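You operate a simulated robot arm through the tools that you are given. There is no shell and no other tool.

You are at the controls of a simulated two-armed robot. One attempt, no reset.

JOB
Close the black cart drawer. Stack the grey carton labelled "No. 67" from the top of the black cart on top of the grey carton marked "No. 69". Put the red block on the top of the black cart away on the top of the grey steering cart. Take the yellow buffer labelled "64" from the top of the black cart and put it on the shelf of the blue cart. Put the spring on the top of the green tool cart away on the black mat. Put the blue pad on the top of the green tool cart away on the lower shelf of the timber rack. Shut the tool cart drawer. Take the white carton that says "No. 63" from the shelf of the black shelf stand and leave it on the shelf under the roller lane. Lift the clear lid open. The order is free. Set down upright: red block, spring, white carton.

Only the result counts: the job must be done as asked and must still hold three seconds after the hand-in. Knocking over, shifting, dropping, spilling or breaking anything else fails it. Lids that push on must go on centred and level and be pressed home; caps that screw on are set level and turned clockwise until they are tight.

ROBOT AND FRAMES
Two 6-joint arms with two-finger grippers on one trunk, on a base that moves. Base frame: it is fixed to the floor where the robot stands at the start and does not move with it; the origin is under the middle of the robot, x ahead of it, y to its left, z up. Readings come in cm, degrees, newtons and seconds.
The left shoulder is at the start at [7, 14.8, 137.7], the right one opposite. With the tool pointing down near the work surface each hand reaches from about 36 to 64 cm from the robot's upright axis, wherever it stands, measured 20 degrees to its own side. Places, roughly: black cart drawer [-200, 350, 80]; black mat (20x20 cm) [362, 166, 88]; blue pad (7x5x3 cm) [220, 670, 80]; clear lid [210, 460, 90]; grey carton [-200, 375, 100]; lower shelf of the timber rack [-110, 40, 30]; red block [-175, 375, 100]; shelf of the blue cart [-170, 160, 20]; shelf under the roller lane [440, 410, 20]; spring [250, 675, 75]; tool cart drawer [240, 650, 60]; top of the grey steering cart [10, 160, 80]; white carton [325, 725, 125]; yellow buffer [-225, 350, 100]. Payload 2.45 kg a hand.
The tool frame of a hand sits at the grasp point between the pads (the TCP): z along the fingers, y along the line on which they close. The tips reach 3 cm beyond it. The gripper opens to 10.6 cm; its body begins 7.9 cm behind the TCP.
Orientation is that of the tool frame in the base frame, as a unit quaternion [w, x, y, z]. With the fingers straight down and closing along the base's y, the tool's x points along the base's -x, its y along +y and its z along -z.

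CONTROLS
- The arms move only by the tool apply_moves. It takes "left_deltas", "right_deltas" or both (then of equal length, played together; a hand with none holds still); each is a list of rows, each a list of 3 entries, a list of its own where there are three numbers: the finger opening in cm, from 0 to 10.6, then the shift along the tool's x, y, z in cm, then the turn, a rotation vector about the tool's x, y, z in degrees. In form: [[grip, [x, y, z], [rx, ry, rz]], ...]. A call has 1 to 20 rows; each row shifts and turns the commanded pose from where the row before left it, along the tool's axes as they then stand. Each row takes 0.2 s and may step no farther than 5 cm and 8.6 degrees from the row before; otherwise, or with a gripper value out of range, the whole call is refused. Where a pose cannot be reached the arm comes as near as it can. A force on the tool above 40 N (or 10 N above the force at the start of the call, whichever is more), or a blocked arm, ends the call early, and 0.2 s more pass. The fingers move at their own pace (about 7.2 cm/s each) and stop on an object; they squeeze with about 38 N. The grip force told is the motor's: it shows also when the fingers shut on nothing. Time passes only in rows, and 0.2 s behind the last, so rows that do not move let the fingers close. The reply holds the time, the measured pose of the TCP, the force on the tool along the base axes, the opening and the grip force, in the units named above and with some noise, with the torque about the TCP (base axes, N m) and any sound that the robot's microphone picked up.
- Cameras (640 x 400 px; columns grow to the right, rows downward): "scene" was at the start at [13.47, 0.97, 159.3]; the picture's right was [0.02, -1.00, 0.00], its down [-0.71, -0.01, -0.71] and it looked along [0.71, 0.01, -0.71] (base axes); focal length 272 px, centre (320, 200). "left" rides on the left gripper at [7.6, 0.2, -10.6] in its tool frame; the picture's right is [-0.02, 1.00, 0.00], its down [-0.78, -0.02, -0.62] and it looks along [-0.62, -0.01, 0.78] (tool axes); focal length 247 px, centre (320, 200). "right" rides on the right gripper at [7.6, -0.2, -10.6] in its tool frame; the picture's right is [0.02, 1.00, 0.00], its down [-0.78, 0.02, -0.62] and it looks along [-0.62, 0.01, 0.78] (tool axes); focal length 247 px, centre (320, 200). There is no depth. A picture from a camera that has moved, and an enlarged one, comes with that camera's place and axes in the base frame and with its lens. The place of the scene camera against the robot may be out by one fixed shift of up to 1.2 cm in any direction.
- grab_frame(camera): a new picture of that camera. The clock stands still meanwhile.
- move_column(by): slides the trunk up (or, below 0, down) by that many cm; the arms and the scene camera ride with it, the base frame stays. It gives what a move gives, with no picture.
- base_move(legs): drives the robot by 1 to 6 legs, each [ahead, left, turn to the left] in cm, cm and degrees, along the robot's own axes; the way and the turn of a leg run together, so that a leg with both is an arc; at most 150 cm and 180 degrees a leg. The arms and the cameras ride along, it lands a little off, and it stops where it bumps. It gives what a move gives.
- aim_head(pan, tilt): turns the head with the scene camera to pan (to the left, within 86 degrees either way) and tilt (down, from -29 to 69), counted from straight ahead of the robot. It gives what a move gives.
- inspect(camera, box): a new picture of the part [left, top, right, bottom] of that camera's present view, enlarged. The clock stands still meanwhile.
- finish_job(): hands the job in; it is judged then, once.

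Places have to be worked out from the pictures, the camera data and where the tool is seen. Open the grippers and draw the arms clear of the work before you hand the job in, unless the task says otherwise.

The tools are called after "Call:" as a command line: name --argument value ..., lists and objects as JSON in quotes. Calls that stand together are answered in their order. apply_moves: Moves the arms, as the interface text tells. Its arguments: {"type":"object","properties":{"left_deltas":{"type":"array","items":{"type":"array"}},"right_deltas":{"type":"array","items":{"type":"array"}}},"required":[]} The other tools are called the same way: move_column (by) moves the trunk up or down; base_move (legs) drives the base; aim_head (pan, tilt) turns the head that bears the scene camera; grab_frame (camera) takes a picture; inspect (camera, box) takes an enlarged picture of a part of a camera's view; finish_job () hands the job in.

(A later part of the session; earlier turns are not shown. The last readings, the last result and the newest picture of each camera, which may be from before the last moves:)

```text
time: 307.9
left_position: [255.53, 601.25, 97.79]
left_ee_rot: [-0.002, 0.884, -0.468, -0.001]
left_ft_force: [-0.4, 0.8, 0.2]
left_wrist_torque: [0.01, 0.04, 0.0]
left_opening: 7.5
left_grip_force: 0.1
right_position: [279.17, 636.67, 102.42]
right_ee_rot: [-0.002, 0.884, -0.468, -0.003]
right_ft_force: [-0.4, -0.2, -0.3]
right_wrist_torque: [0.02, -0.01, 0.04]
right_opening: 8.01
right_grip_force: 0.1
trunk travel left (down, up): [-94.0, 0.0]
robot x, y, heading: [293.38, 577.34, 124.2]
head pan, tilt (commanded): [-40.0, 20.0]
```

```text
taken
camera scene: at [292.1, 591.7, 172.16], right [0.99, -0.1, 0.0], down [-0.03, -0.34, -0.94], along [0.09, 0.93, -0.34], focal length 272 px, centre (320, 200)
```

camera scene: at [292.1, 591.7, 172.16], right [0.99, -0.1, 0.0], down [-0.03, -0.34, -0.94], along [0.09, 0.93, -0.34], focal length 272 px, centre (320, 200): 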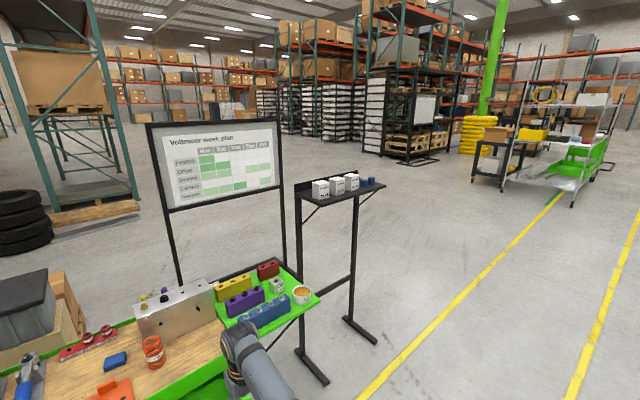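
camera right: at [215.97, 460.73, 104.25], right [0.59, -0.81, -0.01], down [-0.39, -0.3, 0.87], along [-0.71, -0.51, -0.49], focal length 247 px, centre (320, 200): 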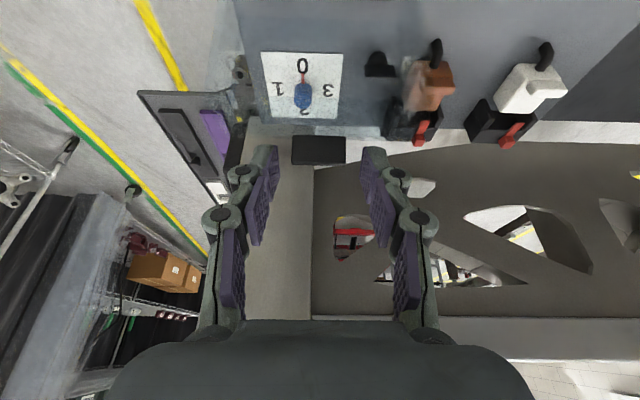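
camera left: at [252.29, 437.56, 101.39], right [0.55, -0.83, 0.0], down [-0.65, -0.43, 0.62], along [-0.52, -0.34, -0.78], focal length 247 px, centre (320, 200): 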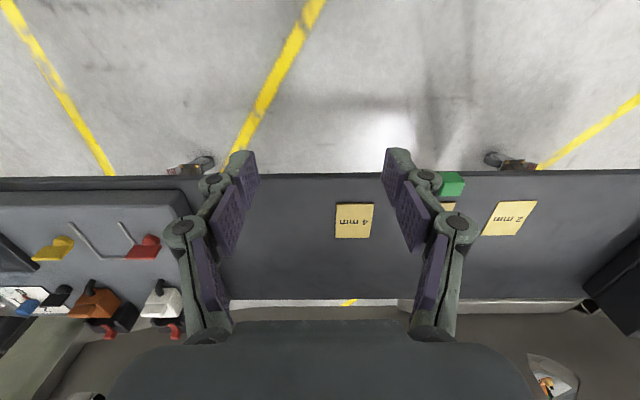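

I zoom on the shelf stand cartons and on the tool cart top.

Call:
inspect --camera "scene" --box '[284, 160, 396, 230]'

Call:
aim_head --pan 0 --tilt 30

Call:
inspect --camera "scene" --box '[200, 205, 360, 305]'

Call:
inspect --camera "scene" --box '[500, 130, 640, 218]'

```text
5.71 times, centred on (340, 195) of scene
camera zoom: at [292.1, 591.7, 172.16], right [0.99, -0.1, 0.0], down [-0.03, -0.34, -0.94], along [0.09, 0.93, -0.34], focal length 1553 px, centre (206, 229)
```

zoom: 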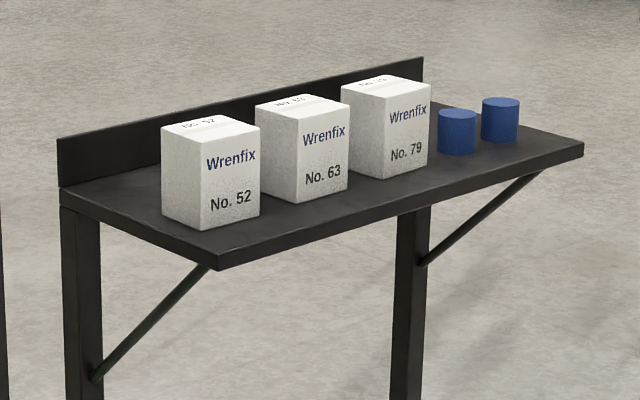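

```text
time: 308.9
left_position: [255.52, 601.47, 97.69]
left_ee_rot: [-0.001, 0.883, -0.469, 0.001]
left_ft_force: [0.1, 0.3, -0.8]
left_wrist_torque: [-0.01, -0.02, 0.01]
left_opening: 7.49
left_grip_force: 0.1
right_position: [279.18, 636.76, 102.35]
right_ee_rot: [-0.003, 0.884, -0.468, -0.003]
right_ft_force: [-0.2, 0.4, 0.5]
right_wrist_torque: [-0.02, -0.02, -0.01]
right_opening: 7.99
right_grip_force: 0.0
trunk travel left (down, up): [-94.0, 0.0]
robot x, y, heading: [293.82, 577.44, 124.4]
head pan, tilt (commanded): [0.0, 30.0]
```

```text
4.00 times, centred on (280, 255) of scene
camera zoom: at [286.1, 589.93, 170.56], right [0.83, 0.56, 0.0], down [0.28, -0.41, -0.87], along [-0.49, 0.72, -0.5], focal length 1087 px, centre (480, -20)
```

zoom: 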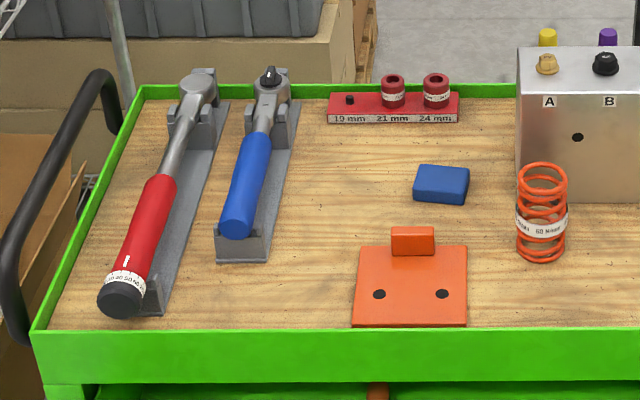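

```text
4.55 times, centred on (570, 174) of scene
camera zoom: at [286.1, 589.93, 170.56], right [0.83, 0.56, 0.0], down [0.28, -0.41, -0.87], along [-0.49, 0.72, -0.5], focal length 1235 px, centre (-816, 318)
```

zoom: 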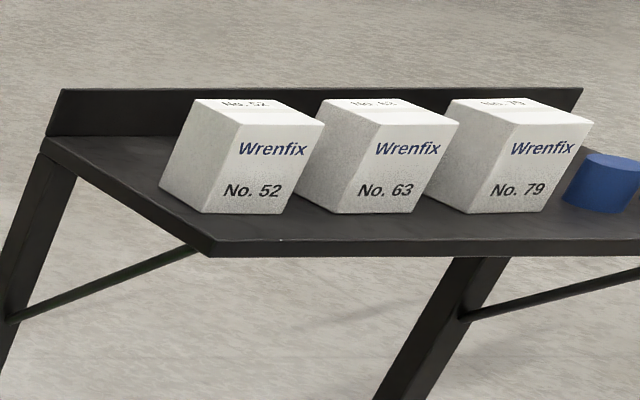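

I can read the cartons: No. 63 is the middle one with ~4 cm gaps. First I shut the tool cart drawer: lower the trunk and tilt the closed right gripper forward at drawer height, then drive closer.

Call:
move_column --by -37

Call:
apply_moves --right_deltas '[[0, [4, 0, 0], [0, 0, 0]], [0, [4, 0, 0], [0, -8.5, 0]], [0, [0, 0, 0], [0, -8.5, 0]], [0, [0, 0, 0], [0, -8.5, 0]], [0, [0, 0, 0], [0, -8.5, 0]], [0, [0, 0, 0], [0, -8.5, 0]], [0, [0, 0, 0], [0, -8.5, 0]], [0, [0, 0, 0], [0, -8.5, 0]], [0, [0, 0, 0], [0, -8.5, 0]]]'

Call:
base_move --legs '[[28, 0, 1]]'

Call:
grab_frame --camera "right"

Call:
grab_frame --camera "scene"

```text
time: 312.5
left_position: [255.59, 601.49, 60.69]
left_ee_rot: [-0.003, 0.883, -0.469, 0.0]
left_ft_force: [-0.4, -0.6, -0.3]
left_wrist_torque: [-0.01, -0.01, 0.0]
left_opening: 7.48
left_grip_force: 0.2
right_position: [279.03, 636.64, 65.51]
right_ee_rot: [-0.003, 0.884, -0.468, -0.002]
right_ft_force: [-0.7, 0.8, 0.7]
right_wrist_torque: [0.0, -0.01, 0.01]
right_opening: 8.02
right_grip_force: 0.2
trunk travel left (down, up): [-57.0, 37.0]
robot x, y, heading: [293.56, 577.2, 123.9]
head pan, tilt (commanded): [0.0, 30.0]
```

```text
time: 314.5
left_position: [255.41, 601.41, 60.78]
left_ee_rot: [-0.002, 0.884, -0.468, 0.0]
left_ft_force: [-0.4, 0.7, 1.0]
left_wrist_torque: [-0.03, -0.02, 0.01]
left_opening: 7.5
left_grip_force: 0.1
right_position: [283.6, 630.01, 65.35]
right_ee_rot: [-0.263, 0.731, -0.387, -0.497]
right_ft_force: [0.1, 0.5, -0.5]
right_wrist_torque: [0.0, 0.0, 0.02]
right_opening: 0.0
right_grip_force: 28.3
trunk travel left (down, up): [-57.0, 37.0]
robot x, y, heading: [293.67, 577.43, 124.2]
head pan, tilt (commanded): [0.0, 30.0]
```

```text
time: 316.5
left_position: [239.1, 623.67, 60.62]
left_ee_rot: [-0.003, 0.888, -0.46, 0.0]
left_ft_force: [0.5, 0.7, -0.6]
left_wrist_torque: [0.02, -0.03, 0.0]
left_opening: 7.53
left_grip_force: 0.1
right_position: [266.69, 652.85, 65.25]
right_ee_rot: [-0.259, 0.734, -0.38, -0.5]
right_ft_force: [-0.2, 0.7, 0.2]
right_wrist_torque: [0.01, -0.02, 0.03]
right_opening: 0.02
right_grip_force: 28.4
trunk travel left (down, up): [-57.0, 37.0]
robot x, y, heading: [277.78, 600.49, 125.2]
head pan, tilt (commanded): [0.0, 30.0]
```

```text
taken
camera right: at [274.15, 642.73, 62.2], right [-0.81, -0.58, -0.02], down [0.15, -0.25, 0.96], along [-0.56, 0.77, 0.29], focal length 247 px, centre (320, 200)
```

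right: 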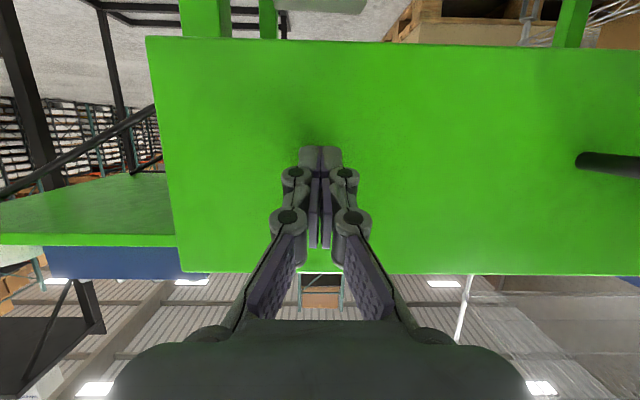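

```text
taken
camera scene: at [269.88, 612.8, 133.55], right [0.82, 0.58, 0.0], down [0.29, -0.41, -0.87], along [-0.5, 0.71, -0.5], focal length 272 px, centre (320, 200)
```

scene: 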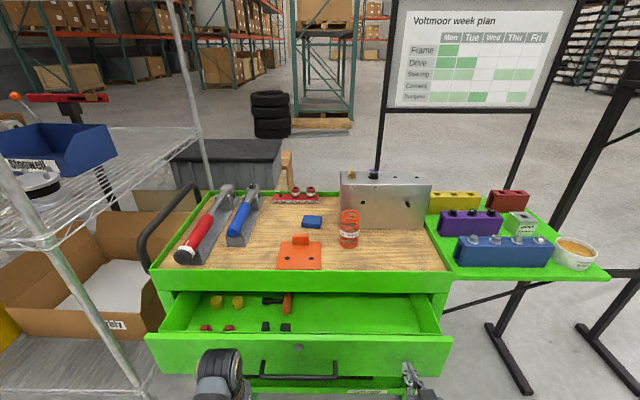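

The fingertips face the drawer front right of the handle. I push forward.

Call:
apply_moves --right_deltas '[[0, [-0.75, 0, 1.85], [0, 0, 0]], [0, [-0.75, 0, 1.85], [0, 0, 0]], [0, [-0.75, 0, 1.85], [0, 0, 0]], [0, [-0.75, 0, 1.85], [0, 0, 0]], [0, [-0.75, 0, 1.85], [0, 0, 0]], [0, [-0.75, 0, 1.85], [0, 0, 0]], [0, [-0.75, 0, 1.85], [0, 0, 0]]]'

Call:
grab_frame --camera "scene"

```text
time: 318.1
left_position: [239.24, 623.58, 60.69]
left_ee_rot: [-0.002, 0.888, -0.461, 0.0]
left_ft_force: [0.5, 1.1, 0.5]
left_wrist_torque: [-0.08, 0.02, 0.0]
left_opening: 7.5
left_grip_force: 0.0
right_position: [259.06, 663.6, 65.35]
right_ee_rot: [-0.259, 0.734, -0.38, -0.5]
right_ft_force: [11.3, -22.7, 11.7]
right_wrist_torque: [0.34, 0.18, 0.07]
right_opening: 0.61
right_grip_force: 28.6
trunk travel left (down, up): [-57.0, 37.0]
robot x, y, heading: [277.92, 600.24, 125.6]
head pan, tilt (commanded): [0.0, 30.0]
stopped in row 7 (right hand): the force on the tool passed its limit at 79 N (the readings are from after the stop); the commanded pose is now the measured one
```

```text
taken
camera scene: at [270.01, 612.59, 133.58], right [0.82, 0.58, 0.0], down [0.29, -0.41, -0.87], along [-0.5, 0.71, -0.5], focal length 272 px, centre (320, 200)
```

scene: 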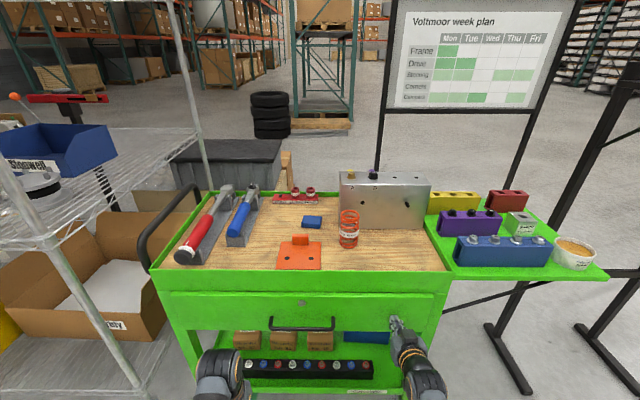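

The drawer hit its stop. I zoom to confirm it is flush, then back the hand off.

Call:
inspect --camera "scene" --box '[140, 240, 460, 400]'

Call:
apply_moves --right_deltas '[[0, [1.1, 0, -2.78], [0, 0, 0]], [0, [1.5, 0, -3.7], [0, 0, 0]], [0, [1.5, 0, -3.7], [0, 0, 0]], [0, [1.5, 0, -3.7], [0, 0, 0]]]'

```text
2.00 times, centred on (300, 320) of scene
camera zoom: at [270.01, 612.59, 133.58], right [0.82, 0.58, 0.0], down [0.29, -0.41, -0.87], along [-0.5, 0.71, -0.5], focal length 543 px, centre (360, -40)
```

zoom: 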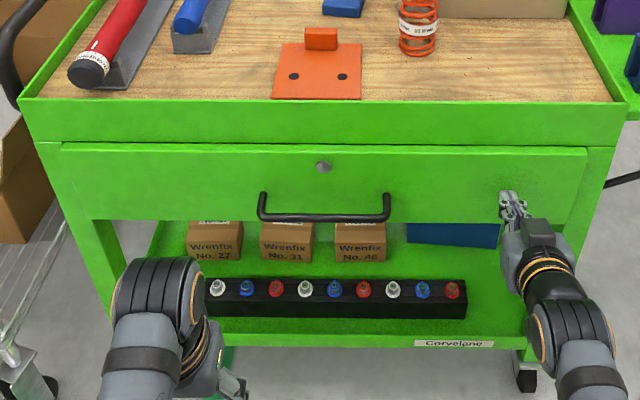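

```text
time: 319.1
left_position: [239.21, 623.68, 60.74]
left_ee_rot: [-0.002, 0.887, -0.462, -0.001]
left_ft_force: [0.1, -0.7, 0.2]
left_wrist_torque: [0.01, -0.03, 0.01]
left_opening: 7.51
left_grip_force: 0.1
right_position: [267.67, 651.63, 65.26]
right_ee_rot: [-0.259, 0.735, -0.38, -0.499]
right_ft_force: [0.6, -0.4, -0.2]
right_wrist_torque: [0.01, 0.02, -0.05]
right_opening: 0.0
right_grip_force: 28.2
trunk travel left (down, up): [-57.0, 37.0]
robot x, y, heading: [277.91, 600.69, 125.4]
head pan, tilt (commanded): [0.0, 30.0]
```

Drawer flush and nothing disturbed. Now for carton No. 63: I back away, sidestep right in front of the shelf stand, and raise the trunk.

Call:
base_move --legs '[[-28, 0, 0], [0, -88, 0]]'

Call:
move_column --by 37

Call:
apply_moves --right_deltas '[[5, [-1.5, 0, 3.7], [0, 0, 0]], [9, [-1.5, 0, 3.7], [0, 0, 0]], [9, [-3.7, 0, -1.5], [0, 0, 0]], [9, [-3.7, 0, -1.5], [0, 0, 0]], [9, [-3.7, 0, -1.5], [0, 0, 0]], [9, [-3.7, 0, -1.5], [0, 0, 0]], [9, [-3.7, 0, -1.5], [0, 0, 0]]]'

Call:
grab_frame --camera "scene"

Call:
grab_frame --camera "right"

```text
time: 325.3
left_position: [326.35, 651.49, 60.76]
left_ee_rot: [-0.001, 0.89, -0.456, 0.0]
left_ft_force: [-0.2, 0.0, -0.2]
left_wrist_torque: [-0.01, 0.02, 0.0]
left_opening: 7.51
left_grip_force: 0.0
right_position: [354.59, 679.74, 65.29]
right_ee_rot: [-0.257, 0.736, -0.378, -0.499]
right_ft_force: [-0.3, 0.4, -0.4]
right_wrist_torque: [-0.01, -0.03, 0.02]
right_opening: 0.03
right_grip_force: 28.9
trunk travel left (down, up): [-57.0, 37.0]
robot x, y, heading: [364.82, 628.93, 125.9]
head pan, tilt (commanded): [0.0, 30.0]
```

```text
time: 328.9
left_position: [326.28, 651.52, 97.76]
left_ee_rot: [-0.002, 0.89, -0.456, 0.0]
left_ft_force: [0.1, -0.2, 0.2]
left_wrist_torque: [-0.02, -0.02, 0.01]
left_opening: 7.51
left_grip_force: 0.1
right_position: [354.56, 679.69, 102.27]
right_ee_rot: [-0.257, 0.736, -0.377, -0.5]
right_ft_force: [-0.1, 0.2, 0.3]
right_wrist_torque: [0.01, -0.01, 0.02]
right_opening: 0.02
right_grip_force: 28.9
trunk travel left (down, up): [-94.0, 0.0]
robot x, y, heading: [365.05, 628.39, 125.6]
head pan, tilt (commanded): [0.0, 30.0]
```

```text
time: 330.4
left_position: [326.27, 651.54, 97.68]
left_ee_rot: [-0.002, 0.89, -0.456, -0.001]
left_ft_force: [0.1, 0.1, 0.0]
left_wrist_torque: [-0.01, 0.01, 0.02]
left_opening: 7.49
left_grip_force: 0.2
right_position: [349.99, 685.87, 122.28]
right_ee_rot: [-0.256, 0.737, -0.377, -0.499]
right_ft_force: [0.2, -0.4, -0.6]
right_wrist_torque: [0.0, 0.0, -0.02]
right_opening: 9.01
right_grip_force: 0.2
trunk travel left (down, up): [-94.0, 0.0]
robot x, y, heading: [365.24, 628.72, 125.9]
head pan, tilt (commanded): [0.0, 30.0]
```

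```text
taken
camera scene: at [357.14, 640.78, 170.55], right [0.81, 0.58, 0.0], down [0.29, -0.41, -0.87], along [-0.51, 0.7, -0.5], focal length 272 px, centre (320, 200)
```

scene: 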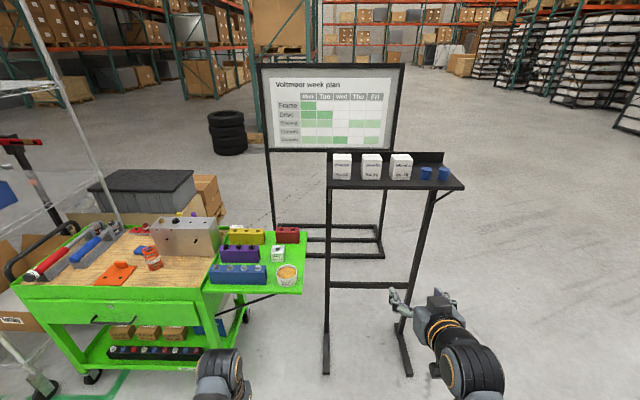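

```text
taken
camera right: at [357.55, 675.86, 119.16], right [-0.81, -0.59, -0.02], down [0.15, -0.24, 0.96], along [-0.57, 0.77, 0.29], focal length 247 px, centre (320, 200)
```

right: 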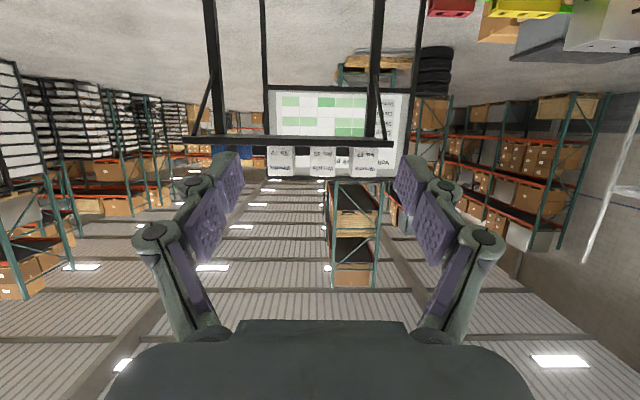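

Right hand is in line with No. 63. I ease the tilt to ~55°, raise to carton mid-height and drive 40 cm forward to look from close by.

Call:
apply_moves --right_deltas '[[9.4, [0, 0, 0], [0, 6.5, 0]], [9.4, [0, 0, 0], [0, 6.5, 0]], [9.4, [-2.46, 0, -1.72], [0, 0, 0]], [9.4, [-2.46, 0, -1.72], [0, 0, 0]]]'

Call:
base_move --legs '[[38, 0, -0.5]]'

Call:
grab_frame --camera "right"

Call:
aim_head --pan -15 --tilt 35

Call:
grab_frame --camera "scene"

```text
time: 331.4
left_position: [326.21, 651.51, 97.65]
left_ee_rot: [-0.001, 0.89, -0.456, -0.001]
left_ft_force: [-0.2, 0.9, 0.2]
left_wrist_torque: [0.0, -0.01, 0.01]
left_opening: 7.53
left_grip_force: 0.0
right_position: [350.01, 685.95, 128.22]
right_ee_rot: [-0.212, 0.789, -0.404, -0.412]
right_ft_force: [0.0, -0.8, 1.0]
right_wrist_torque: [0.0, -0.02, 0.0]
right_opening: 9.41
right_grip_force: 0.1
trunk travel left (down, up): [-94.0, 0.0]
robot x, y, heading: [364.97, 628.84, 125.9]
head pan, tilt (commanded): [0.0, 30.0]
```

```text
time: 333.9
left_position: [304.41, 682.62, 97.77]
left_ee_rot: [-0.002, 0.888, -0.461, -0.001]
left_ft_force: [0.1, -0.3, -0.6]
left_wrist_torque: [0.02, 0.03, 0.03]
left_opening: 7.52
left_grip_force: 0.0
right_position: [328.55, 716.92, 128.24]
right_ee_rot: [-0.214, 0.786, -0.407, -0.412]
right_ft_force: [-0.5, -0.4, -0.2]
right_wrist_torque: [0.0, -0.01, 0.01]
right_opening: 9.39
right_grip_force: 0.1
trunk travel left (down, up): [-94.0, 0.0]
robot x, y, heading: [342.47, 659.41, 125.5]
head pan, tilt (commanded): [0.0, 30.0]
```

```text
taken
camera right: at [336.2, 706.41, 128.16], right [-0.81, -0.59, -0.02], down [0.02, -0.06, 1.0], along [-0.59, 0.81, 0.07], focal length 247 px, centre (320, 200)
```

right: 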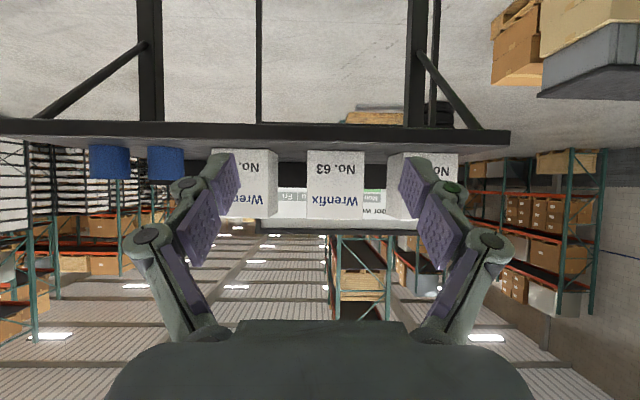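

```text
time: 334.6
left_position: [304.28, 682.78, 97.72]
left_ee_rot: [-0.001, 0.888, -0.46, 0.002]
left_ft_force: [-0.4, -0.6, -0.8]
left_wrist_torque: [0.0, 0.02, -0.01]
left_opening: 7.51
left_grip_force: 0.0
right_position: [328.38, 717.05, 128.3]
right_ee_rot: [-0.213, 0.787, -0.407, -0.411]
right_ft_force: [0.1, 0.7, 0.3]
right_wrist_torque: [-0.02, -0.04, 0.03]
right_opening: 9.38
right_grip_force: 0.0
trunk travel left (down, up): [-94.0, 0.0]
robot x, y, heading: [342.74, 659.44, 125.5]
head pan, tilt (commanded): [-15.0, 35.0]
```

```text
taken
camera scene: at [337.29, 672.74, 169.77], right [0.94, 0.35, 0.0], down [0.2, -0.54, -0.82], along [-0.28, 0.77, -0.57], focal length 272 px, centre (320, 200)
```

scene: 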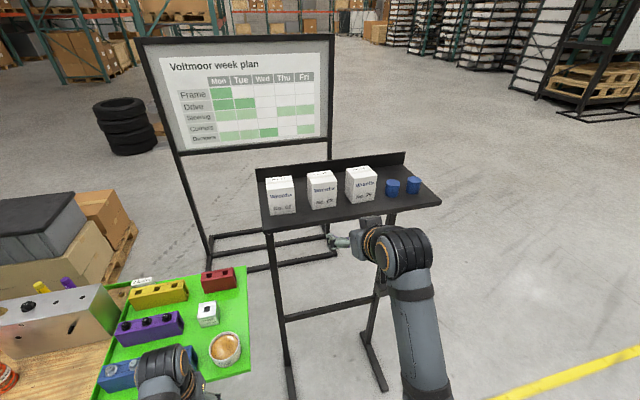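

No. 63 is dead ahead, ~2 cm to my left of the gripper centre. I shift left 2.2 cm, narrow the opening to 8.2 cm, and zoom to verify clearances with the neighbours.

Call:
apply_moves --right_deltas '[[8.2, [0, 1.1, 0], [0, 0, 0]], [8.2, [0, 1.1, 0], [0, 0, 0]], [8.2, [0, 0, 0], [0, 0, 0]]]'

Call:
inspect --camera "right" --box '[200, 110, 440, 260]'

```text
time: 335.4
left_position: [304.47, 682.85, 97.75]
left_ee_rot: [-0.001, 0.888, -0.46, 0.0]
left_ft_force: [0.5, 0.3, -0.1]
left_wrist_torque: [0.0, 0.01, 0.0]
left_opening: 7.51
left_grip_force: 0.0
right_position: [327.49, 716.36, 128.14]
right_ee_rot: [-0.23, 0.789, -0.402, -0.404]
right_ft_force: [-0.2, 0.5, -0.2]
right_wrist_torque: [-0.02, 0.02, 0.0]
right_opening: 8.2
right_grip_force: 0.0
trunk travel left (down, up): [-94.0, 0.0]
robot x, y, heading: [342.82, 659.39, 125.4]
head pan, tilt (commanded): [-15.0, 35.0]
```

```text
2.67 times, centred on (320, 185) of right
camera zoom: at [335.07, 705.94, 128.0], right [-0.81, -0.58, -0.06], down [-0.01, -0.08, 1.0], along [-0.58, 0.81, 0.06], focal length 659 px, centre (320, 240)
```

zoom: 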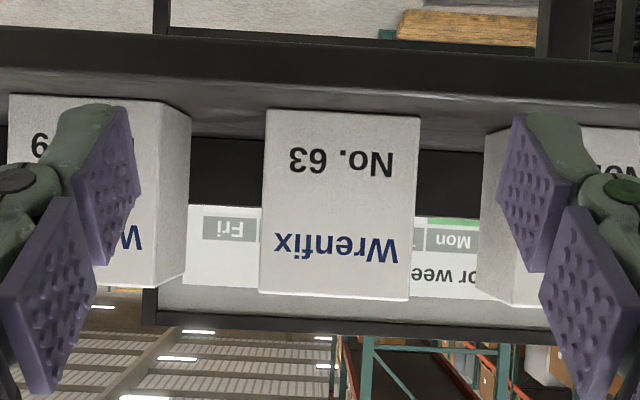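

The arm is at its inner limit there, so I undo that shift and strafe the base left instead.

Call:
apply_moves --right_deltas '[[8.2, [0, -1.1, 0], [0, 0, 0]], [8.2, [0, -2.1, 0], [0, 0, 0]], [8.2, [0, 0, 0], [0, 0, 0]]]'

Call:
base_move --legs '[[0, 3.2, 0]]'

Call:
inspect --camera "right" --box '[200, 110, 440, 260]'

```text
time: 336.2
left_position: [304.41, 682.71, 97.75]
left_ee_rot: [-0.002, 0.888, -0.46, 0.0]
left_ft_force: [0.0, -0.1, -0.1]
left_wrist_torque: [0.04, -0.01, 0.02]
left_opening: 7.52
left_grip_force: 0.0
right_position: [329.22, 717.7, 128.39]
right_ee_rot: [-0.213, 0.787, -0.407, -0.412]
right_ft_force: [0.8, 0.1, -0.4]
right_wrist_torque: [0.0, 0.0, 0.0]
right_opening: 8.19
right_grip_force: 0.0
trunk travel left (down, up): [-94.0, 0.0]
robot x, y, heading: [343.17, 659.73, 125.3]
head pan, tilt (commanded): [-15.0, 35.0]
```

```text
time: 337.1
left_position: [302.19, 681.14, 97.84]
left_ee_rot: [0.0, 0.888, -0.46, -0.001]
left_ft_force: [0.1, 0.7, -0.2]
left_wrist_torque: [-0.05, 0.05, -0.01]
left_opening: 7.53
left_grip_force: 0.0
right_position: [327.25, 716.26, 128.16]
right_ee_rot: [-0.212, 0.786, -0.408, -0.414]
right_ft_force: [0.3, -0.7, -0.8]
right_wrist_torque: [-0.02, 0.05, 0.07]
right_opening: 8.19
right_grip_force: 0.0
trunk travel left (down, up): [-94.0, 0.0]
robot x, y, heading: [340.32, 657.48, 125.2]
head pan, tilt (commanded): [-15.0, 35.0]
```

```text
2.67 times, centred on (320, 185) of right
camera zoom: at [334.93, 705.73, 127.98], right [-0.81, -0.59, -0.01], down [0.03, -0.06, 1.0], along [-0.59, 0.81, 0.06], focal length 659 px, centre (320, 240)
```

zoom: 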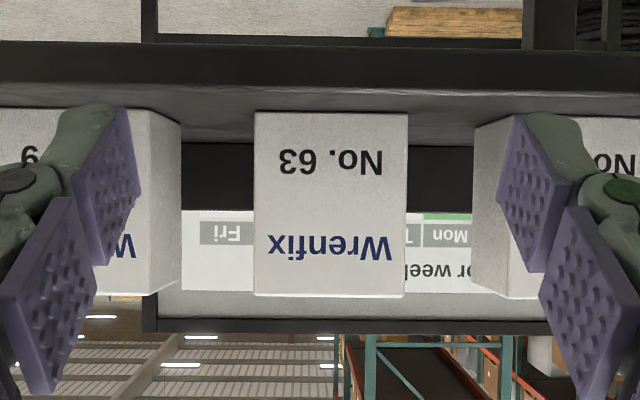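

Level now; the neighbours are ~5 cm away on each side, so 9.2 cm opening is safe. I shift 0.5 cm left and drive in 18 cm.

Call:
apply_moves --right_deltas '[[9.2, [0, 0.5, -0.3], [0, 0, 0]], [9.2, [0, 0, 0], [0, 0, 0]]]'

Call:
base_move --legs '[[16, 0, 0]]'

Call:
grab_frame --camera "right"

Call:
grab_frame --camera "scene"

```text
time: 337.7
left_position: [301.91, 681.08, 97.8]
left_ee_rot: [-0.001, 0.888, -0.461, 0.0]
left_ft_force: [0.5, -0.1, -0.8]
left_wrist_torque: [-0.04, 0.02, 0.01]
left_opening: 7.52
left_grip_force: 0.0
right_position: [326.59, 715.55, 128.39]
right_ee_rot: [-0.213, 0.786, -0.408, -0.412]
right_ft_force: [-0.2, 0.8, 0.4]
right_wrist_torque: [-0.01, 0.07, 0.0]
right_opening: 9.19
right_grip_force: 0.0
trunk travel left (down, up): [-94.0, 0.0]
robot x, y, heading: [340.62, 657.84, 125.5]
head pan, tilt (commanded): [-15.0, 35.0]
```

```text
time: 339.1
left_position: [292.84, 693.74, 97.89]
left_ee_rot: [-0.002, 0.888, -0.46, -0.001]
left_ft_force: [0.7, 0.0, 0.4]
left_wrist_torque: [0.0, 0.0, 0.0]
left_opening: 7.5
left_grip_force: 0.0
right_position: [317.34, 728.11, 128.55]
right_ee_rot: [-0.214, 0.786, -0.408, -0.412]
right_ft_force: [-0.2, -0.1, 0.6]
right_wrist_torque: [0.0, -0.02, 0.05]
right_opening: 9.19
right_grip_force: 0.1
trunk travel left (down, up): [-94.0, 0.0]
robot x, y, heading: [331.09, 670.98, 125.2]
head pan, tilt (commanded): [-15.0, 35.0]
```

```text
taken
camera right: at [325.1, 717.59, 128.41], right [-0.81, -0.59, -0.02], down [0.02, -0.07, 1.0], along [-0.59, 0.81, 0.07], focal length 247 px, centre (320, 200)
```

right: 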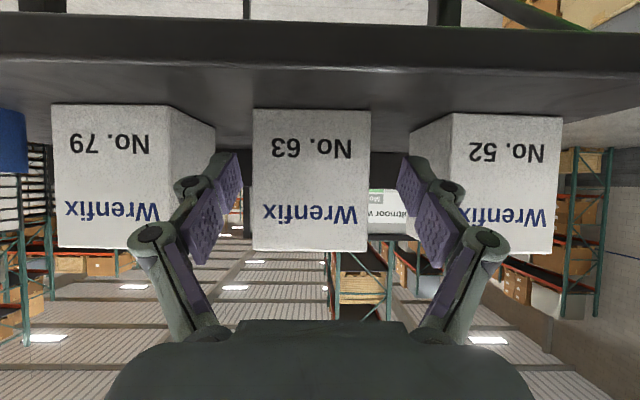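

```text
taken
camera scene: at [325.83, 683.48, 169.82], right [0.94, 0.35, 0.0], down [0.2, -0.54, -0.82], along [-0.28, 0.77, -0.57], focal length 272 px, centre (320, 200)
```

scene: 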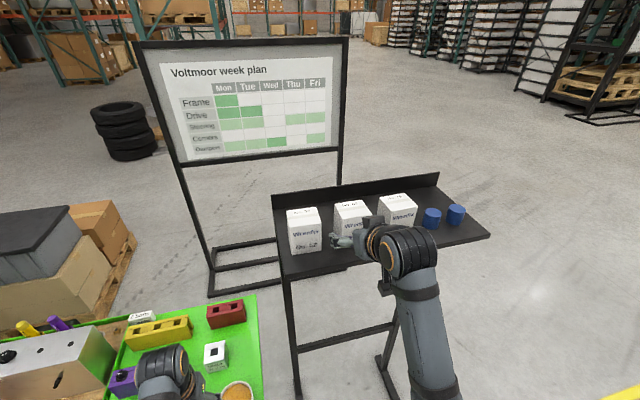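

Front face is ~15 cm from the camera; the gripper needs 0.5 cm right and 5 cm forward. I move in and check.

Call:
apply_moves --right_deltas '[[9.2, [-0.85, -0.5, 1.25], [0, 0, 0]], [9.2, [-0.95, 0, 1.37], [0, 0, 0]], [9.2, [-1.0, 0, 1.45], [0, 0, 0]]]'

Call:
grab_frame --camera "right"

```text
time: 339.9
left_position: [292.51, 693.94, 97.59]
left_ee_rot: [-0.002, 0.887, -0.462, 0.001]
left_ft_force: [0.0, -0.3, -1.2]
left_wrist_torque: [-0.01, -0.03, 0.04]
left_opening: 7.51
left_grip_force: 0.0
right_position: [314.6, 732.74, 128.36]
right_ee_rot: [-0.214, 0.787, -0.408, -0.41]
right_ft_force: [-0.2, -0.5, 0.2]
right_wrist_torque: [0.01, -0.02, 0.0]
right_opening: 9.19
right_grip_force: 0.1
trunk travel left (down, up): [-94.0, 0.0]
robot x, y, heading: [331.0, 670.69, 125.0]
head pan, tilt (commanded): [-15.0, 35.0]
```

```text
taken
camera right: at [322.34, 722.25, 128.21], right [-0.81, -0.59, -0.02], down [0.02, -0.06, 1.0], along [-0.59, 0.81, 0.06], focal length 247 px, centre (320, 200)
```

right: 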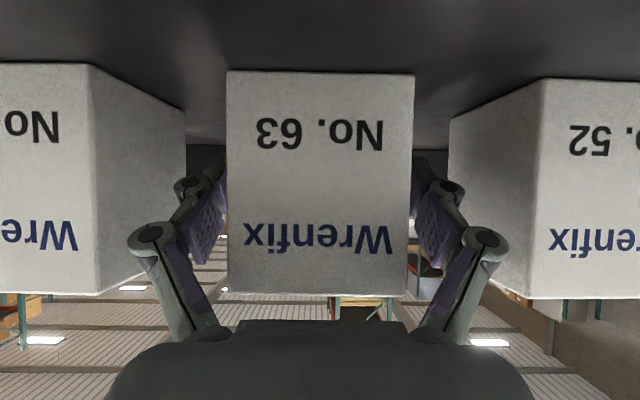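

Perfectly centred. Closing on No. 63.

Call:
apply_moves --right_deltas '[[0, [0, 0, 0], [0, 0, 0]], [0, [0, 0, 0], [0, 0, 0]], [0, [0, 0, 0], [0, 0, 0]], [0, [0, 0, 0], [0, 0, 0]]]'

Call:
apply_moves --right_deltas '[[0, [-0.8, 0, -0.6], [0, 0, 0]], [0, [-1.2, 0, -0.85], [0, 0, 0]], [0, [0, 0, 0], [0, 0, 0]]]'

Call:
grab_frame --camera "right"

```text
time: 340.9
left_position: [292.79, 693.99, 97.71]
left_ee_rot: [-0.002, 0.888, -0.46, 0.001]
left_ft_force: [0.8, -0.5, 0.0]
left_wrist_torque: [0.03, 0.01, 0.04]
left_opening: 7.47
left_grip_force: 0.0
right_position: [314.73, 732.59, 128.32]
right_ee_rot: [-0.214, 0.787, -0.407, -0.412]
right_ft_force: [0.9, 0.2, 0.0]
right_wrist_torque: [-0.08, 0.11, 0.02]
right_opening: 6.96
right_grip_force: 37.8
trunk travel left (down, up): [-94.0, 0.0]
robot x, y, heading: [331.11, 670.35, 125.3]
head pan, tilt (commanded): [-15.0, 35.0]
```

```text
time: 341.7
left_position: [292.71, 693.93, 97.64]
left_ee_rot: [-0.001, 0.888, -0.46, 0.002]
left_ft_force: [-0.6, 0.4, 0.6]
left_wrist_torque: [0.01, 0.03, 0.0]
left_opening: 7.51
left_grip_force: 0.1
right_position: [314.72, 732.6, 130.78]
right_ee_rot: [-0.213, 0.787, -0.407, -0.412]
right_ft_force: [0.6, -0.1, -3.1]
right_wrist_torque: [0.04, -0.01, -0.01]
right_opening: 6.97
right_grip_force: 37.9
trunk travel left (down, up): [-94.0, 0.0]
robot x, y, heading: [331.51, 670.79, 125.3]
head pan, tilt (commanded): [-15.0, 35.0]
```

```text
taken
camera right: at [322.5, 722.15, 130.69], right [-0.81, -0.59, -0.02], down [0.02, -0.06, 1.0], along [-0.59, 0.81, 0.06], focal length 247 px, centre (320, 200)
```

right: 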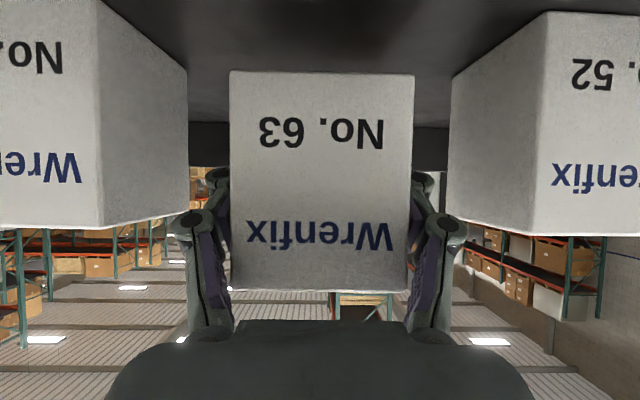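

Carton 63 is lifted clear. I back straight out 45 cm, then lower the arm to a carrying height.

Call:
base_move --legs '[[-48, 0, 0]]'

Call:
apply_moves --right_deltas '[[0, [3.28, 0, 2.3], [0, 0, 0]], [0, [3.28, 0, 2.3], [0, 0, 0]], [0, [3.28, 0, 2.3], [0, 0, 0]], [0, [3.28, 0, 2.3], [0, 0, 0]], [0, [3.28, 0, 2.3], [0, 0, 0]], [0, [3.28, 0, 2.3], [0, 0, 0]], [0, [3.28, 0, 2.3], [0, 0, 0]]]'

Call:
grab_frame --camera "right"

Call:
aim_head --pan 0 --tilt 35

Call:
grab_frame --camera "scene"

```text
time: 344.5
left_position: [320.37, 654.83, 97.7]
left_ee_rot: [-0.002, 0.887, -0.461, 0.0]
left_ft_force: [-0.5, 0.1, 0.0]
left_wrist_torque: [-0.01, 0.0, -0.02]
left_opening: 7.5
left_grip_force: 0.1
right_position: [342.42, 693.62, 130.81]
right_ee_rot: [-0.213, 0.788, -0.408, -0.41]
right_ft_force: [0.0, -0.4, -3.8]
right_wrist_torque: [0.06, 0.04, 0.01]
right_opening: 6.94
right_grip_force: 38.2
trunk travel left (down, up): [-94.0, 0.0]
robot x, y, heading: [358.93, 631.79, 125.2]
head pan, tilt (commanded): [-15.0, 35.0]
```

```text
time: 346.1
left_position: [320.45, 654.65, 97.67]
left_ee_rot: [-0.002, 0.887, -0.461, 0.0]
left_ft_force: [-0.9, 0.2, -1.0]
left_wrist_torque: [-0.02, 0.02, 0.02]
left_opening: 7.5
left_grip_force: 0.0
right_position: [342.56, 693.72, 102.72]
right_ee_rot: [-0.214, 0.787, -0.407, -0.412]
right_ft_force: [0.4, 0.7, -3.1]
right_wrist_torque: [0.02, -0.01, -0.01]
right_opening: 6.96
right_grip_force: 37.9
trunk travel left (down, up): [-94.0, 0.0]
robot x, y, heading: [359.2, 631.29, 125.2]
head pan, tilt (commanded): [-15.0, 35.0]
```

```text
taken
camera right: at [350.21, 683.2, 102.56], right [-0.81, -0.59, -0.02], down [0.02, -0.06, 1.0], along [-0.59, 0.81, 0.06], focal length 247 px, centre (320, 200)
```

right: 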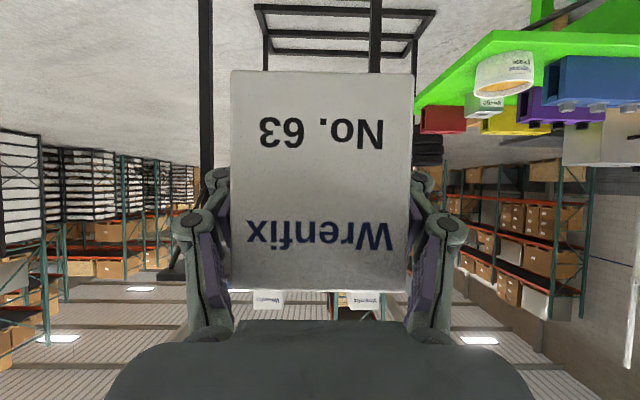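

```text
time: 346.9
left_position: [320.55, 654.8, 97.67]
left_ee_rot: [-0.001, 0.887, -0.461, 0.001]
left_ft_force: [0.5, 0.3, 1.0]
left_wrist_torque: [0.0, -0.02, -0.02]
left_opening: 7.51
left_grip_force: 0.1
right_position: [342.45, 693.68, 102.68]
right_ee_rot: [-0.213, 0.787, -0.408, -0.411]
right_ft_force: [-0.5, 0.0, -3.0]
right_wrist_torque: [0.0, 0.03, 0.03]
right_opening: 6.96
right_grip_force: 38.3
trunk travel left (down, up): [-94.0, 0.0]
robot x, y, heading: [358.9, 631.53, 125.1]
head pan, tilt (commanded): [0.0, 35.0]
```

```text
taken
camera scene: at [351.28, 643.59, 169.77], right [0.82, 0.58, 0.0], down [0.33, -0.47, -0.82], along [-0.47, 0.67, -0.57], focal length 272 px, centre (320, 200)
```

scene: 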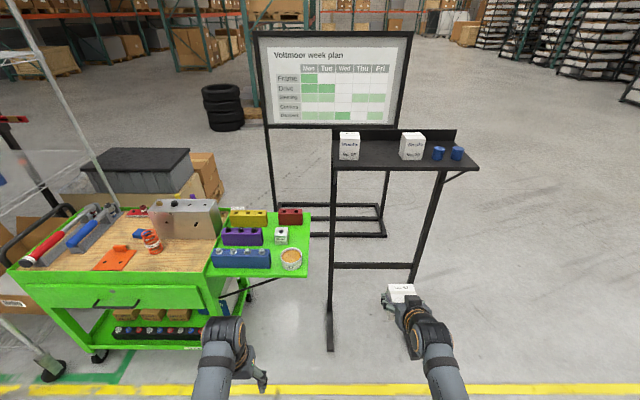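

Holding it upright. I turn around (180°) and drive toward the roller lane table, then look at its lower shelf.

Call:
base_move --legs '[[0, 0, 180], [60, 0, 0]]'

Call:
aim_head --pan 0 --tilt 30

Call:
grab_frame --camera "scene"

```text
time: 357.7
left_position: [433.91, 560.1, 97.74]
left_ee_rot: [0.0, 0.453, 0.892, -0.003]
left_ft_force: [-0.6, -0.5, -0.4]
left_wrist_torque: [0.0, -0.03, 0.02]
left_opening: 7.51
left_grip_force: 0.1
right_position: [412.46, 520.74, 102.79]
right_ee_rot: [0.414, 0.399, 0.791, -0.21]
right_ft_force: [-0.3, 0.6, -3.1]
right_wrist_torque: [-0.03, -0.02, -0.01]
right_opening: 6.94
right_grip_force: 38.0
trunk travel left (down, up): [-94.0, 0.0]
robot x, y, heading: [394.52, 582.84, -53.6]
head pan, tilt (commanded): [0.0, 35.0]
```

```text
time: 358.4
left_position: [433.96, 560.04, 97.74]
left_ee_rot: [0.0, 0.452, 0.892, -0.002]
left_ft_force: [-0.3, 0.0, 0.1]
left_wrist_torque: [0.01, -0.02, -0.01]
left_opening: 7.54
left_grip_force: 0.1
right_position: [412.47, 520.67, 102.81]
right_ee_rot: [0.413, 0.399, 0.791, -0.209]
right_ft_force: [-0.3, -0.9, -3.6]
right_wrist_torque: [0.02, 0.02, -0.05]
right_opening: 6.95
right_grip_force: 38.1
trunk travel left (down, up): [-94.0, 0.0]
robot x, y, heading: [394.86, 582.3, -53.6]
head pan, tilt (commanded): [0.0, 30.0]
```

```text
taken
camera scene: at [403.58, 572.1, 170.55], right [-0.81, -0.59, 0.0], down [-0.3, 0.4, -0.87], along [0.51, -0.7, -0.5], focal length 272 px, centre (320, 200)
```

scene: 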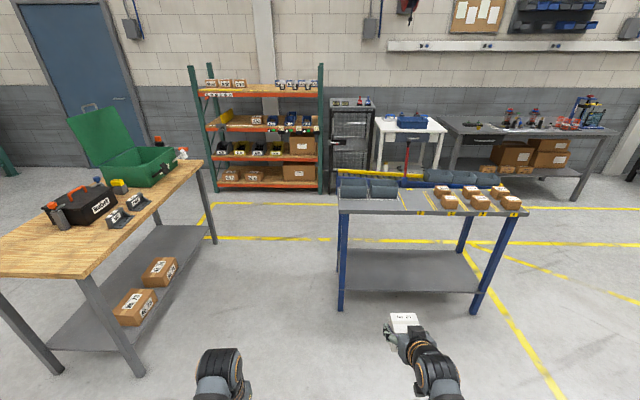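

The lower shelf of the roller table is empty; its near edge is ~148 cm ahead. I strafe right 25 cm, drive 70 cm closer, and lower the trunk.

Call:
base_move --legs '[[0, -25, 0], [70, 0, 0]]'

Call:
move_column --by -40

Call:
move_column --by -22

Call:
grab_frame --camera "scene"

Call:
grab_frame --camera "right"

```text
time: 363.6
left_position: [455.43, 488.97, 97.74]
left_ee_rot: [0.0, 0.452, 0.892, -0.002]
left_ft_force: [-1.1, -0.3, -0.5]
left_wrist_torque: [0.0, 0.0, 0.02]
left_opening: 7.5
left_grip_force: 0.0
right_position: [433.96, 449.49, 102.92]
right_ee_rot: [0.413, 0.4, 0.791, -0.209]
right_ft_force: [-0.1, 0.3, -3.9]
right_wrist_torque: [0.0, 0.02, -0.02]
right_opening: 6.96
right_grip_force: 37.7
trunk travel left (down, up): [-94.0, 0.0]
robot x, y, heading: [416.52, 511.16, -53.7]
head pan, tilt (commanded): [0.0, 30.0]
```

```text
time: 367.5
left_position: [455.37, 488.82, 57.8]
left_ee_rot: [-0.001, 0.452, 0.892, -0.002]
left_ft_force: [0.4, 0.4, -0.2]
left_wrist_torque: [-0.01, -0.04, 0.0]
left_opening: 7.51
left_grip_force: 0.1
right_position: [434.0, 449.56, 62.8]
right_ee_rot: [0.413, 0.4, 0.791, -0.21]
right_ft_force: [0.6, -0.3, -2.8]
right_wrist_torque: [0.01, -0.01, 0.02]
right_opening: 6.98
right_grip_force: 37.8
trunk travel left (down, up): [-54.0, 40.0]
robot x, y, heading: [416.59, 510.99, -53.7]
head pan, tilt (commanded): [0.0, 30.0]
```

```text
time: 369.8
left_position: [455.44, 488.96, 35.75]
left_ee_rot: [-0.001, 0.453, 0.892, -0.001]
left_ft_force: [0.5, -0.1, 0.3]
left_wrist_torque: [0.01, 0.02, -0.01]
left_opening: 7.5
left_grip_force: 0.1
right_position: [434.08, 449.62, 40.7]
right_ee_rot: [0.412, 0.4, 0.791, -0.21]
right_ft_force: [0.2, 1.0, -2.4]
right_wrist_torque: [-0.04, -0.02, 0.03]
right_opening: 6.96
right_grip_force: 37.7
trunk travel left (down, up): [-32.0, 62.0]
robot x, y, heading: [416.43, 511.34, -53.5]
head pan, tilt (commanded): [0.0, 30.0]
```

```text
taken
camera scene: at [425.07, 500.93, 108.56], right [-0.81, -0.59, 0.0], down [-0.3, 0.4, -0.87], along [0.51, -0.7, -0.5], focal length 272 px, centre (320, 200)
```

scene: 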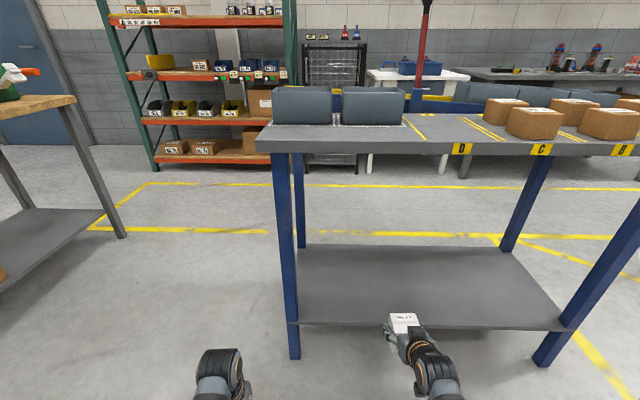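

```text
taken
camera right: at [426.18, 460.12, 40.6], right [0.8, 0.6, -0.02], down [-0.02, 0.06, 1.0], along [0.6, -0.8, 0.06], focal length 247 px, centre (320, 200)
```

right: 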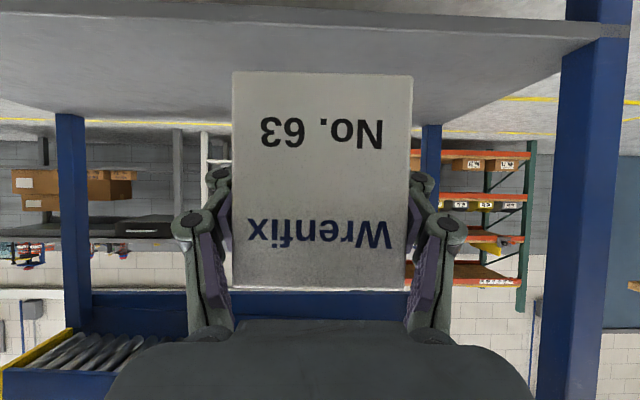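

Clear shelf, nothing on it. I lower the arm 11 cm in front of the shelf and then drive 32 cm in.

Call:
apply_moves --right_deltas '[[0, [3, 0, 2.1], [0, 0, 0]], [0, [3, 0, 2.1], [0, 0, 0]], [0, [2.6, 0, 1.85], [0, 0, 0]]]'

Call:
grab_frame --camera "right"

```text
time: 370.6
left_position: [455.44, 488.95, 35.72]
left_ee_rot: [-0.001, 0.453, 0.892, -0.001]
left_ft_force: [0.7, 0.0, 0.4]
left_wrist_torque: [0.06, 0.02, 0.04]
left_opening: 7.5
left_grip_force: 0.0
right_position: [434.06, 449.4, 30.33]
right_ee_rot: [0.413, 0.4, 0.791, -0.209]
right_ft_force: [-0.1, -0.5, -2.3]
right_wrist_torque: [0.0, -0.04, 0.04]
right_opening: 6.96
right_grip_force: 38.3
trunk travel left (down, up): [-32.0, 62.0]
robot x, y, heading: [416.23, 511.5, -53.6]
head pan, tilt (commanded): [0.0, 30.0]
```

```text
taken
camera right: at [426.17, 460.0, 30.15], right [0.8, 0.6, -0.02], down [-0.02, 0.06, 1.0], along [0.6, -0.8, 0.06], focal length 247 px, centre (320, 200)
```

right: 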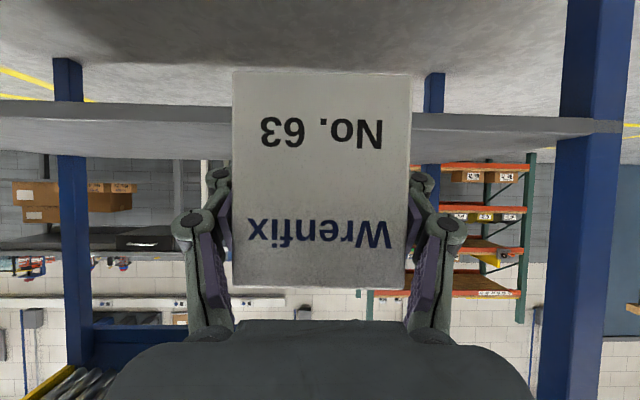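

Carton bottom is ~4 cm above the shelf level. Driving in 32 cm.

Call:
base_move --legs '[[32, 0, 0]]'

Call:
grab_frame --camera "right"

Call:
grab_frame --camera "left"

Call:
grab_frame --camera "scene"

```text
time: 372.7
left_position: [474.29, 463.14, 35.66]
left_ee_rot: [0.0, 0.451, 0.892, -0.002]
left_ft_force: [-0.4, -0.4, -0.4]
left_wrist_torque: [0.01, -0.03, -0.01]
left_opening: 7.51
left_grip_force: 0.0
right_position: [452.96, 423.79, 30.23]
right_ee_rot: [0.413, 0.401, 0.79, -0.21]
right_ft_force: [-0.4, 0.4, -3.4]
right_wrist_torque: [-0.01, -0.03, 0.03]
right_opening: 6.96
right_grip_force: 38.0
trunk travel left (down, up): [-32.0, 62.0]
robot x, y, heading: [435.06, 485.87, -53.8]
head pan, tilt (commanded): [0.0, 30.0]
```

```text
taken
camera right: at [445.06, 434.27, 30.14], right [0.8, 0.6, -0.02], down [-0.02, 0.06, 1.0], along [0.6, -0.8, 0.06], focal length 247 px, centre (320, 200)
```

right: 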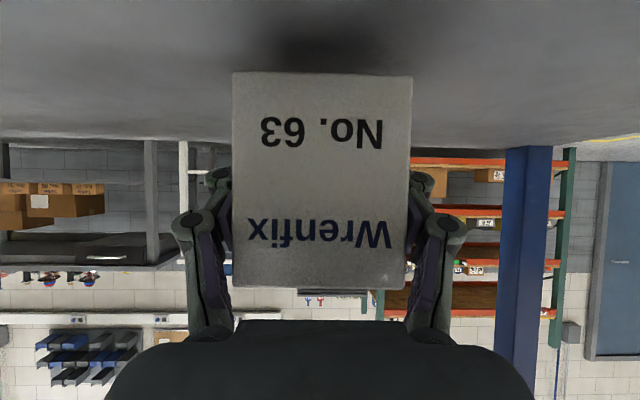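

```text
taken
camera left: at [470.13, 469.42, 46.3], right [0.82, 0.57, 0.0], down [0.45, -0.64, 0.62], along [0.35, -0.51, -0.78], focal length 247 px, centre (320, 200)
```

left: 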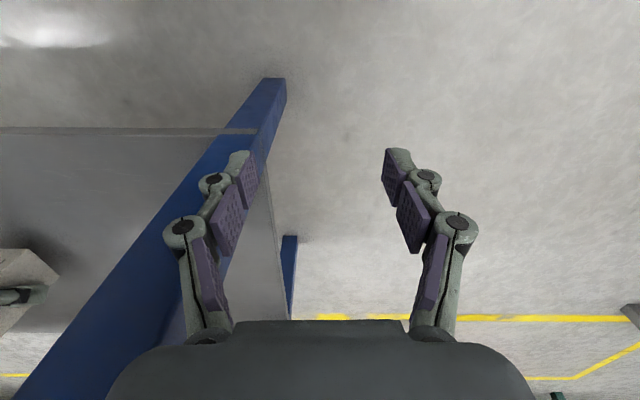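

```text
taken
camera scene: at [444.04, 475.13, 108.54], right [-0.81, -0.59, 0.0], down [-0.3, 0.4, -0.87], along [0.51, -0.7, -0.5], focal length 272 px, centre (320, 200)
```

scene: 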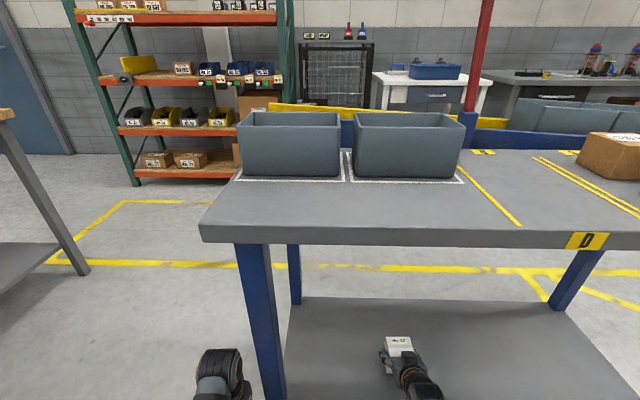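

The carton is over the shelf. My empty left hand is near the table leg, so I move it outward first, then lower the carton.

Call:
apply_moves --left_deltas '[[5, [0, 3, 0], [0, 0, 0]], [5, [0, 3, 0], [0, 0, 0]]]'

Call:
apply_moves --right_deltas '[[0, [1.64, 0, 1.15], [0, 0, 0]], [0, [0.82, 0, 0.57], [0, 0, 0]], [0, [0.41, 0, 0.29], [0, 0, 0]]]'

Call:
grab_frame --camera "right"

```text
time: 373.3
left_position: [479.25, 466.67, 35.67]
left_ee_rot: [-0.001, 0.452, 0.892, -0.001]
left_ft_force: [-0.1, -0.2, 0.2]
left_wrist_torque: [0.01, 0.0, 0.02]
left_opening: 4.99
left_grip_force: 0.0
right_position: [452.86, 423.68, 30.35]
right_ee_rot: [0.412, 0.401, 0.791, -0.209]
right_ft_force: [-0.3, 0.1, -3.4]
right_wrist_torque: [0.0, -0.01, 0.04]
right_opening: 6.95
right_grip_force: 38.1
trunk travel left (down, up): [-32.0, 62.0]
robot x, y, heading: [435.49, 485.45, -54.0]
head pan, tilt (commanded): [0.0, 30.0]
```

```text
time: 374.1
left_position: [479.31, 466.71, 35.82]
left_ee_rot: [0.001, 0.452, 0.892, -0.004]
left_ft_force: [-0.2, 0.8, -0.2]
left_wrist_torque: [0.01, -0.04, 0.04]
left_opening: 4.98
left_grip_force: 0.1
right_position: [453.15, 423.46, 27.72]
right_ee_rot: [0.419, 0.398, 0.787, -0.214]
right_ft_force: [-2.6, -3.3, 33.5]
right_wrist_torque: [-0.54, -0.44, -0.17]
right_opening: 7.01
right_grip_force: 38.6
trunk travel left (down, up): [-32.0, 62.0]
robot x, y, heading: [435.46, 486.14, -53.8]
head pan, tilt (commanded): [0.0, 30.0]
```

```text
taken
camera right: at [445.3, 433.95, 27.34], right [0.8, 0.6, -0.02], down [-0.03, 0.08, 1.0], along [0.6, -0.8, 0.08], focal length 247 px, centre (320, 200)
```

right: 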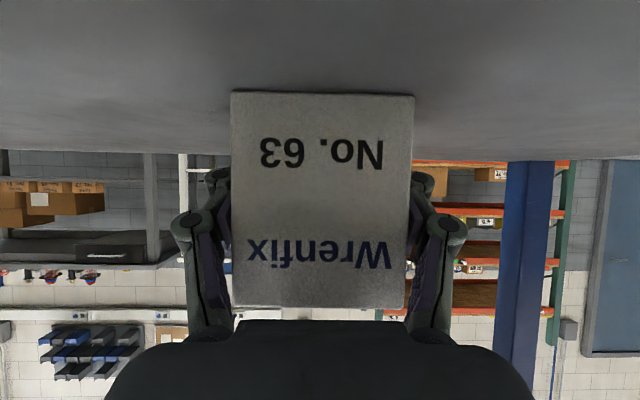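

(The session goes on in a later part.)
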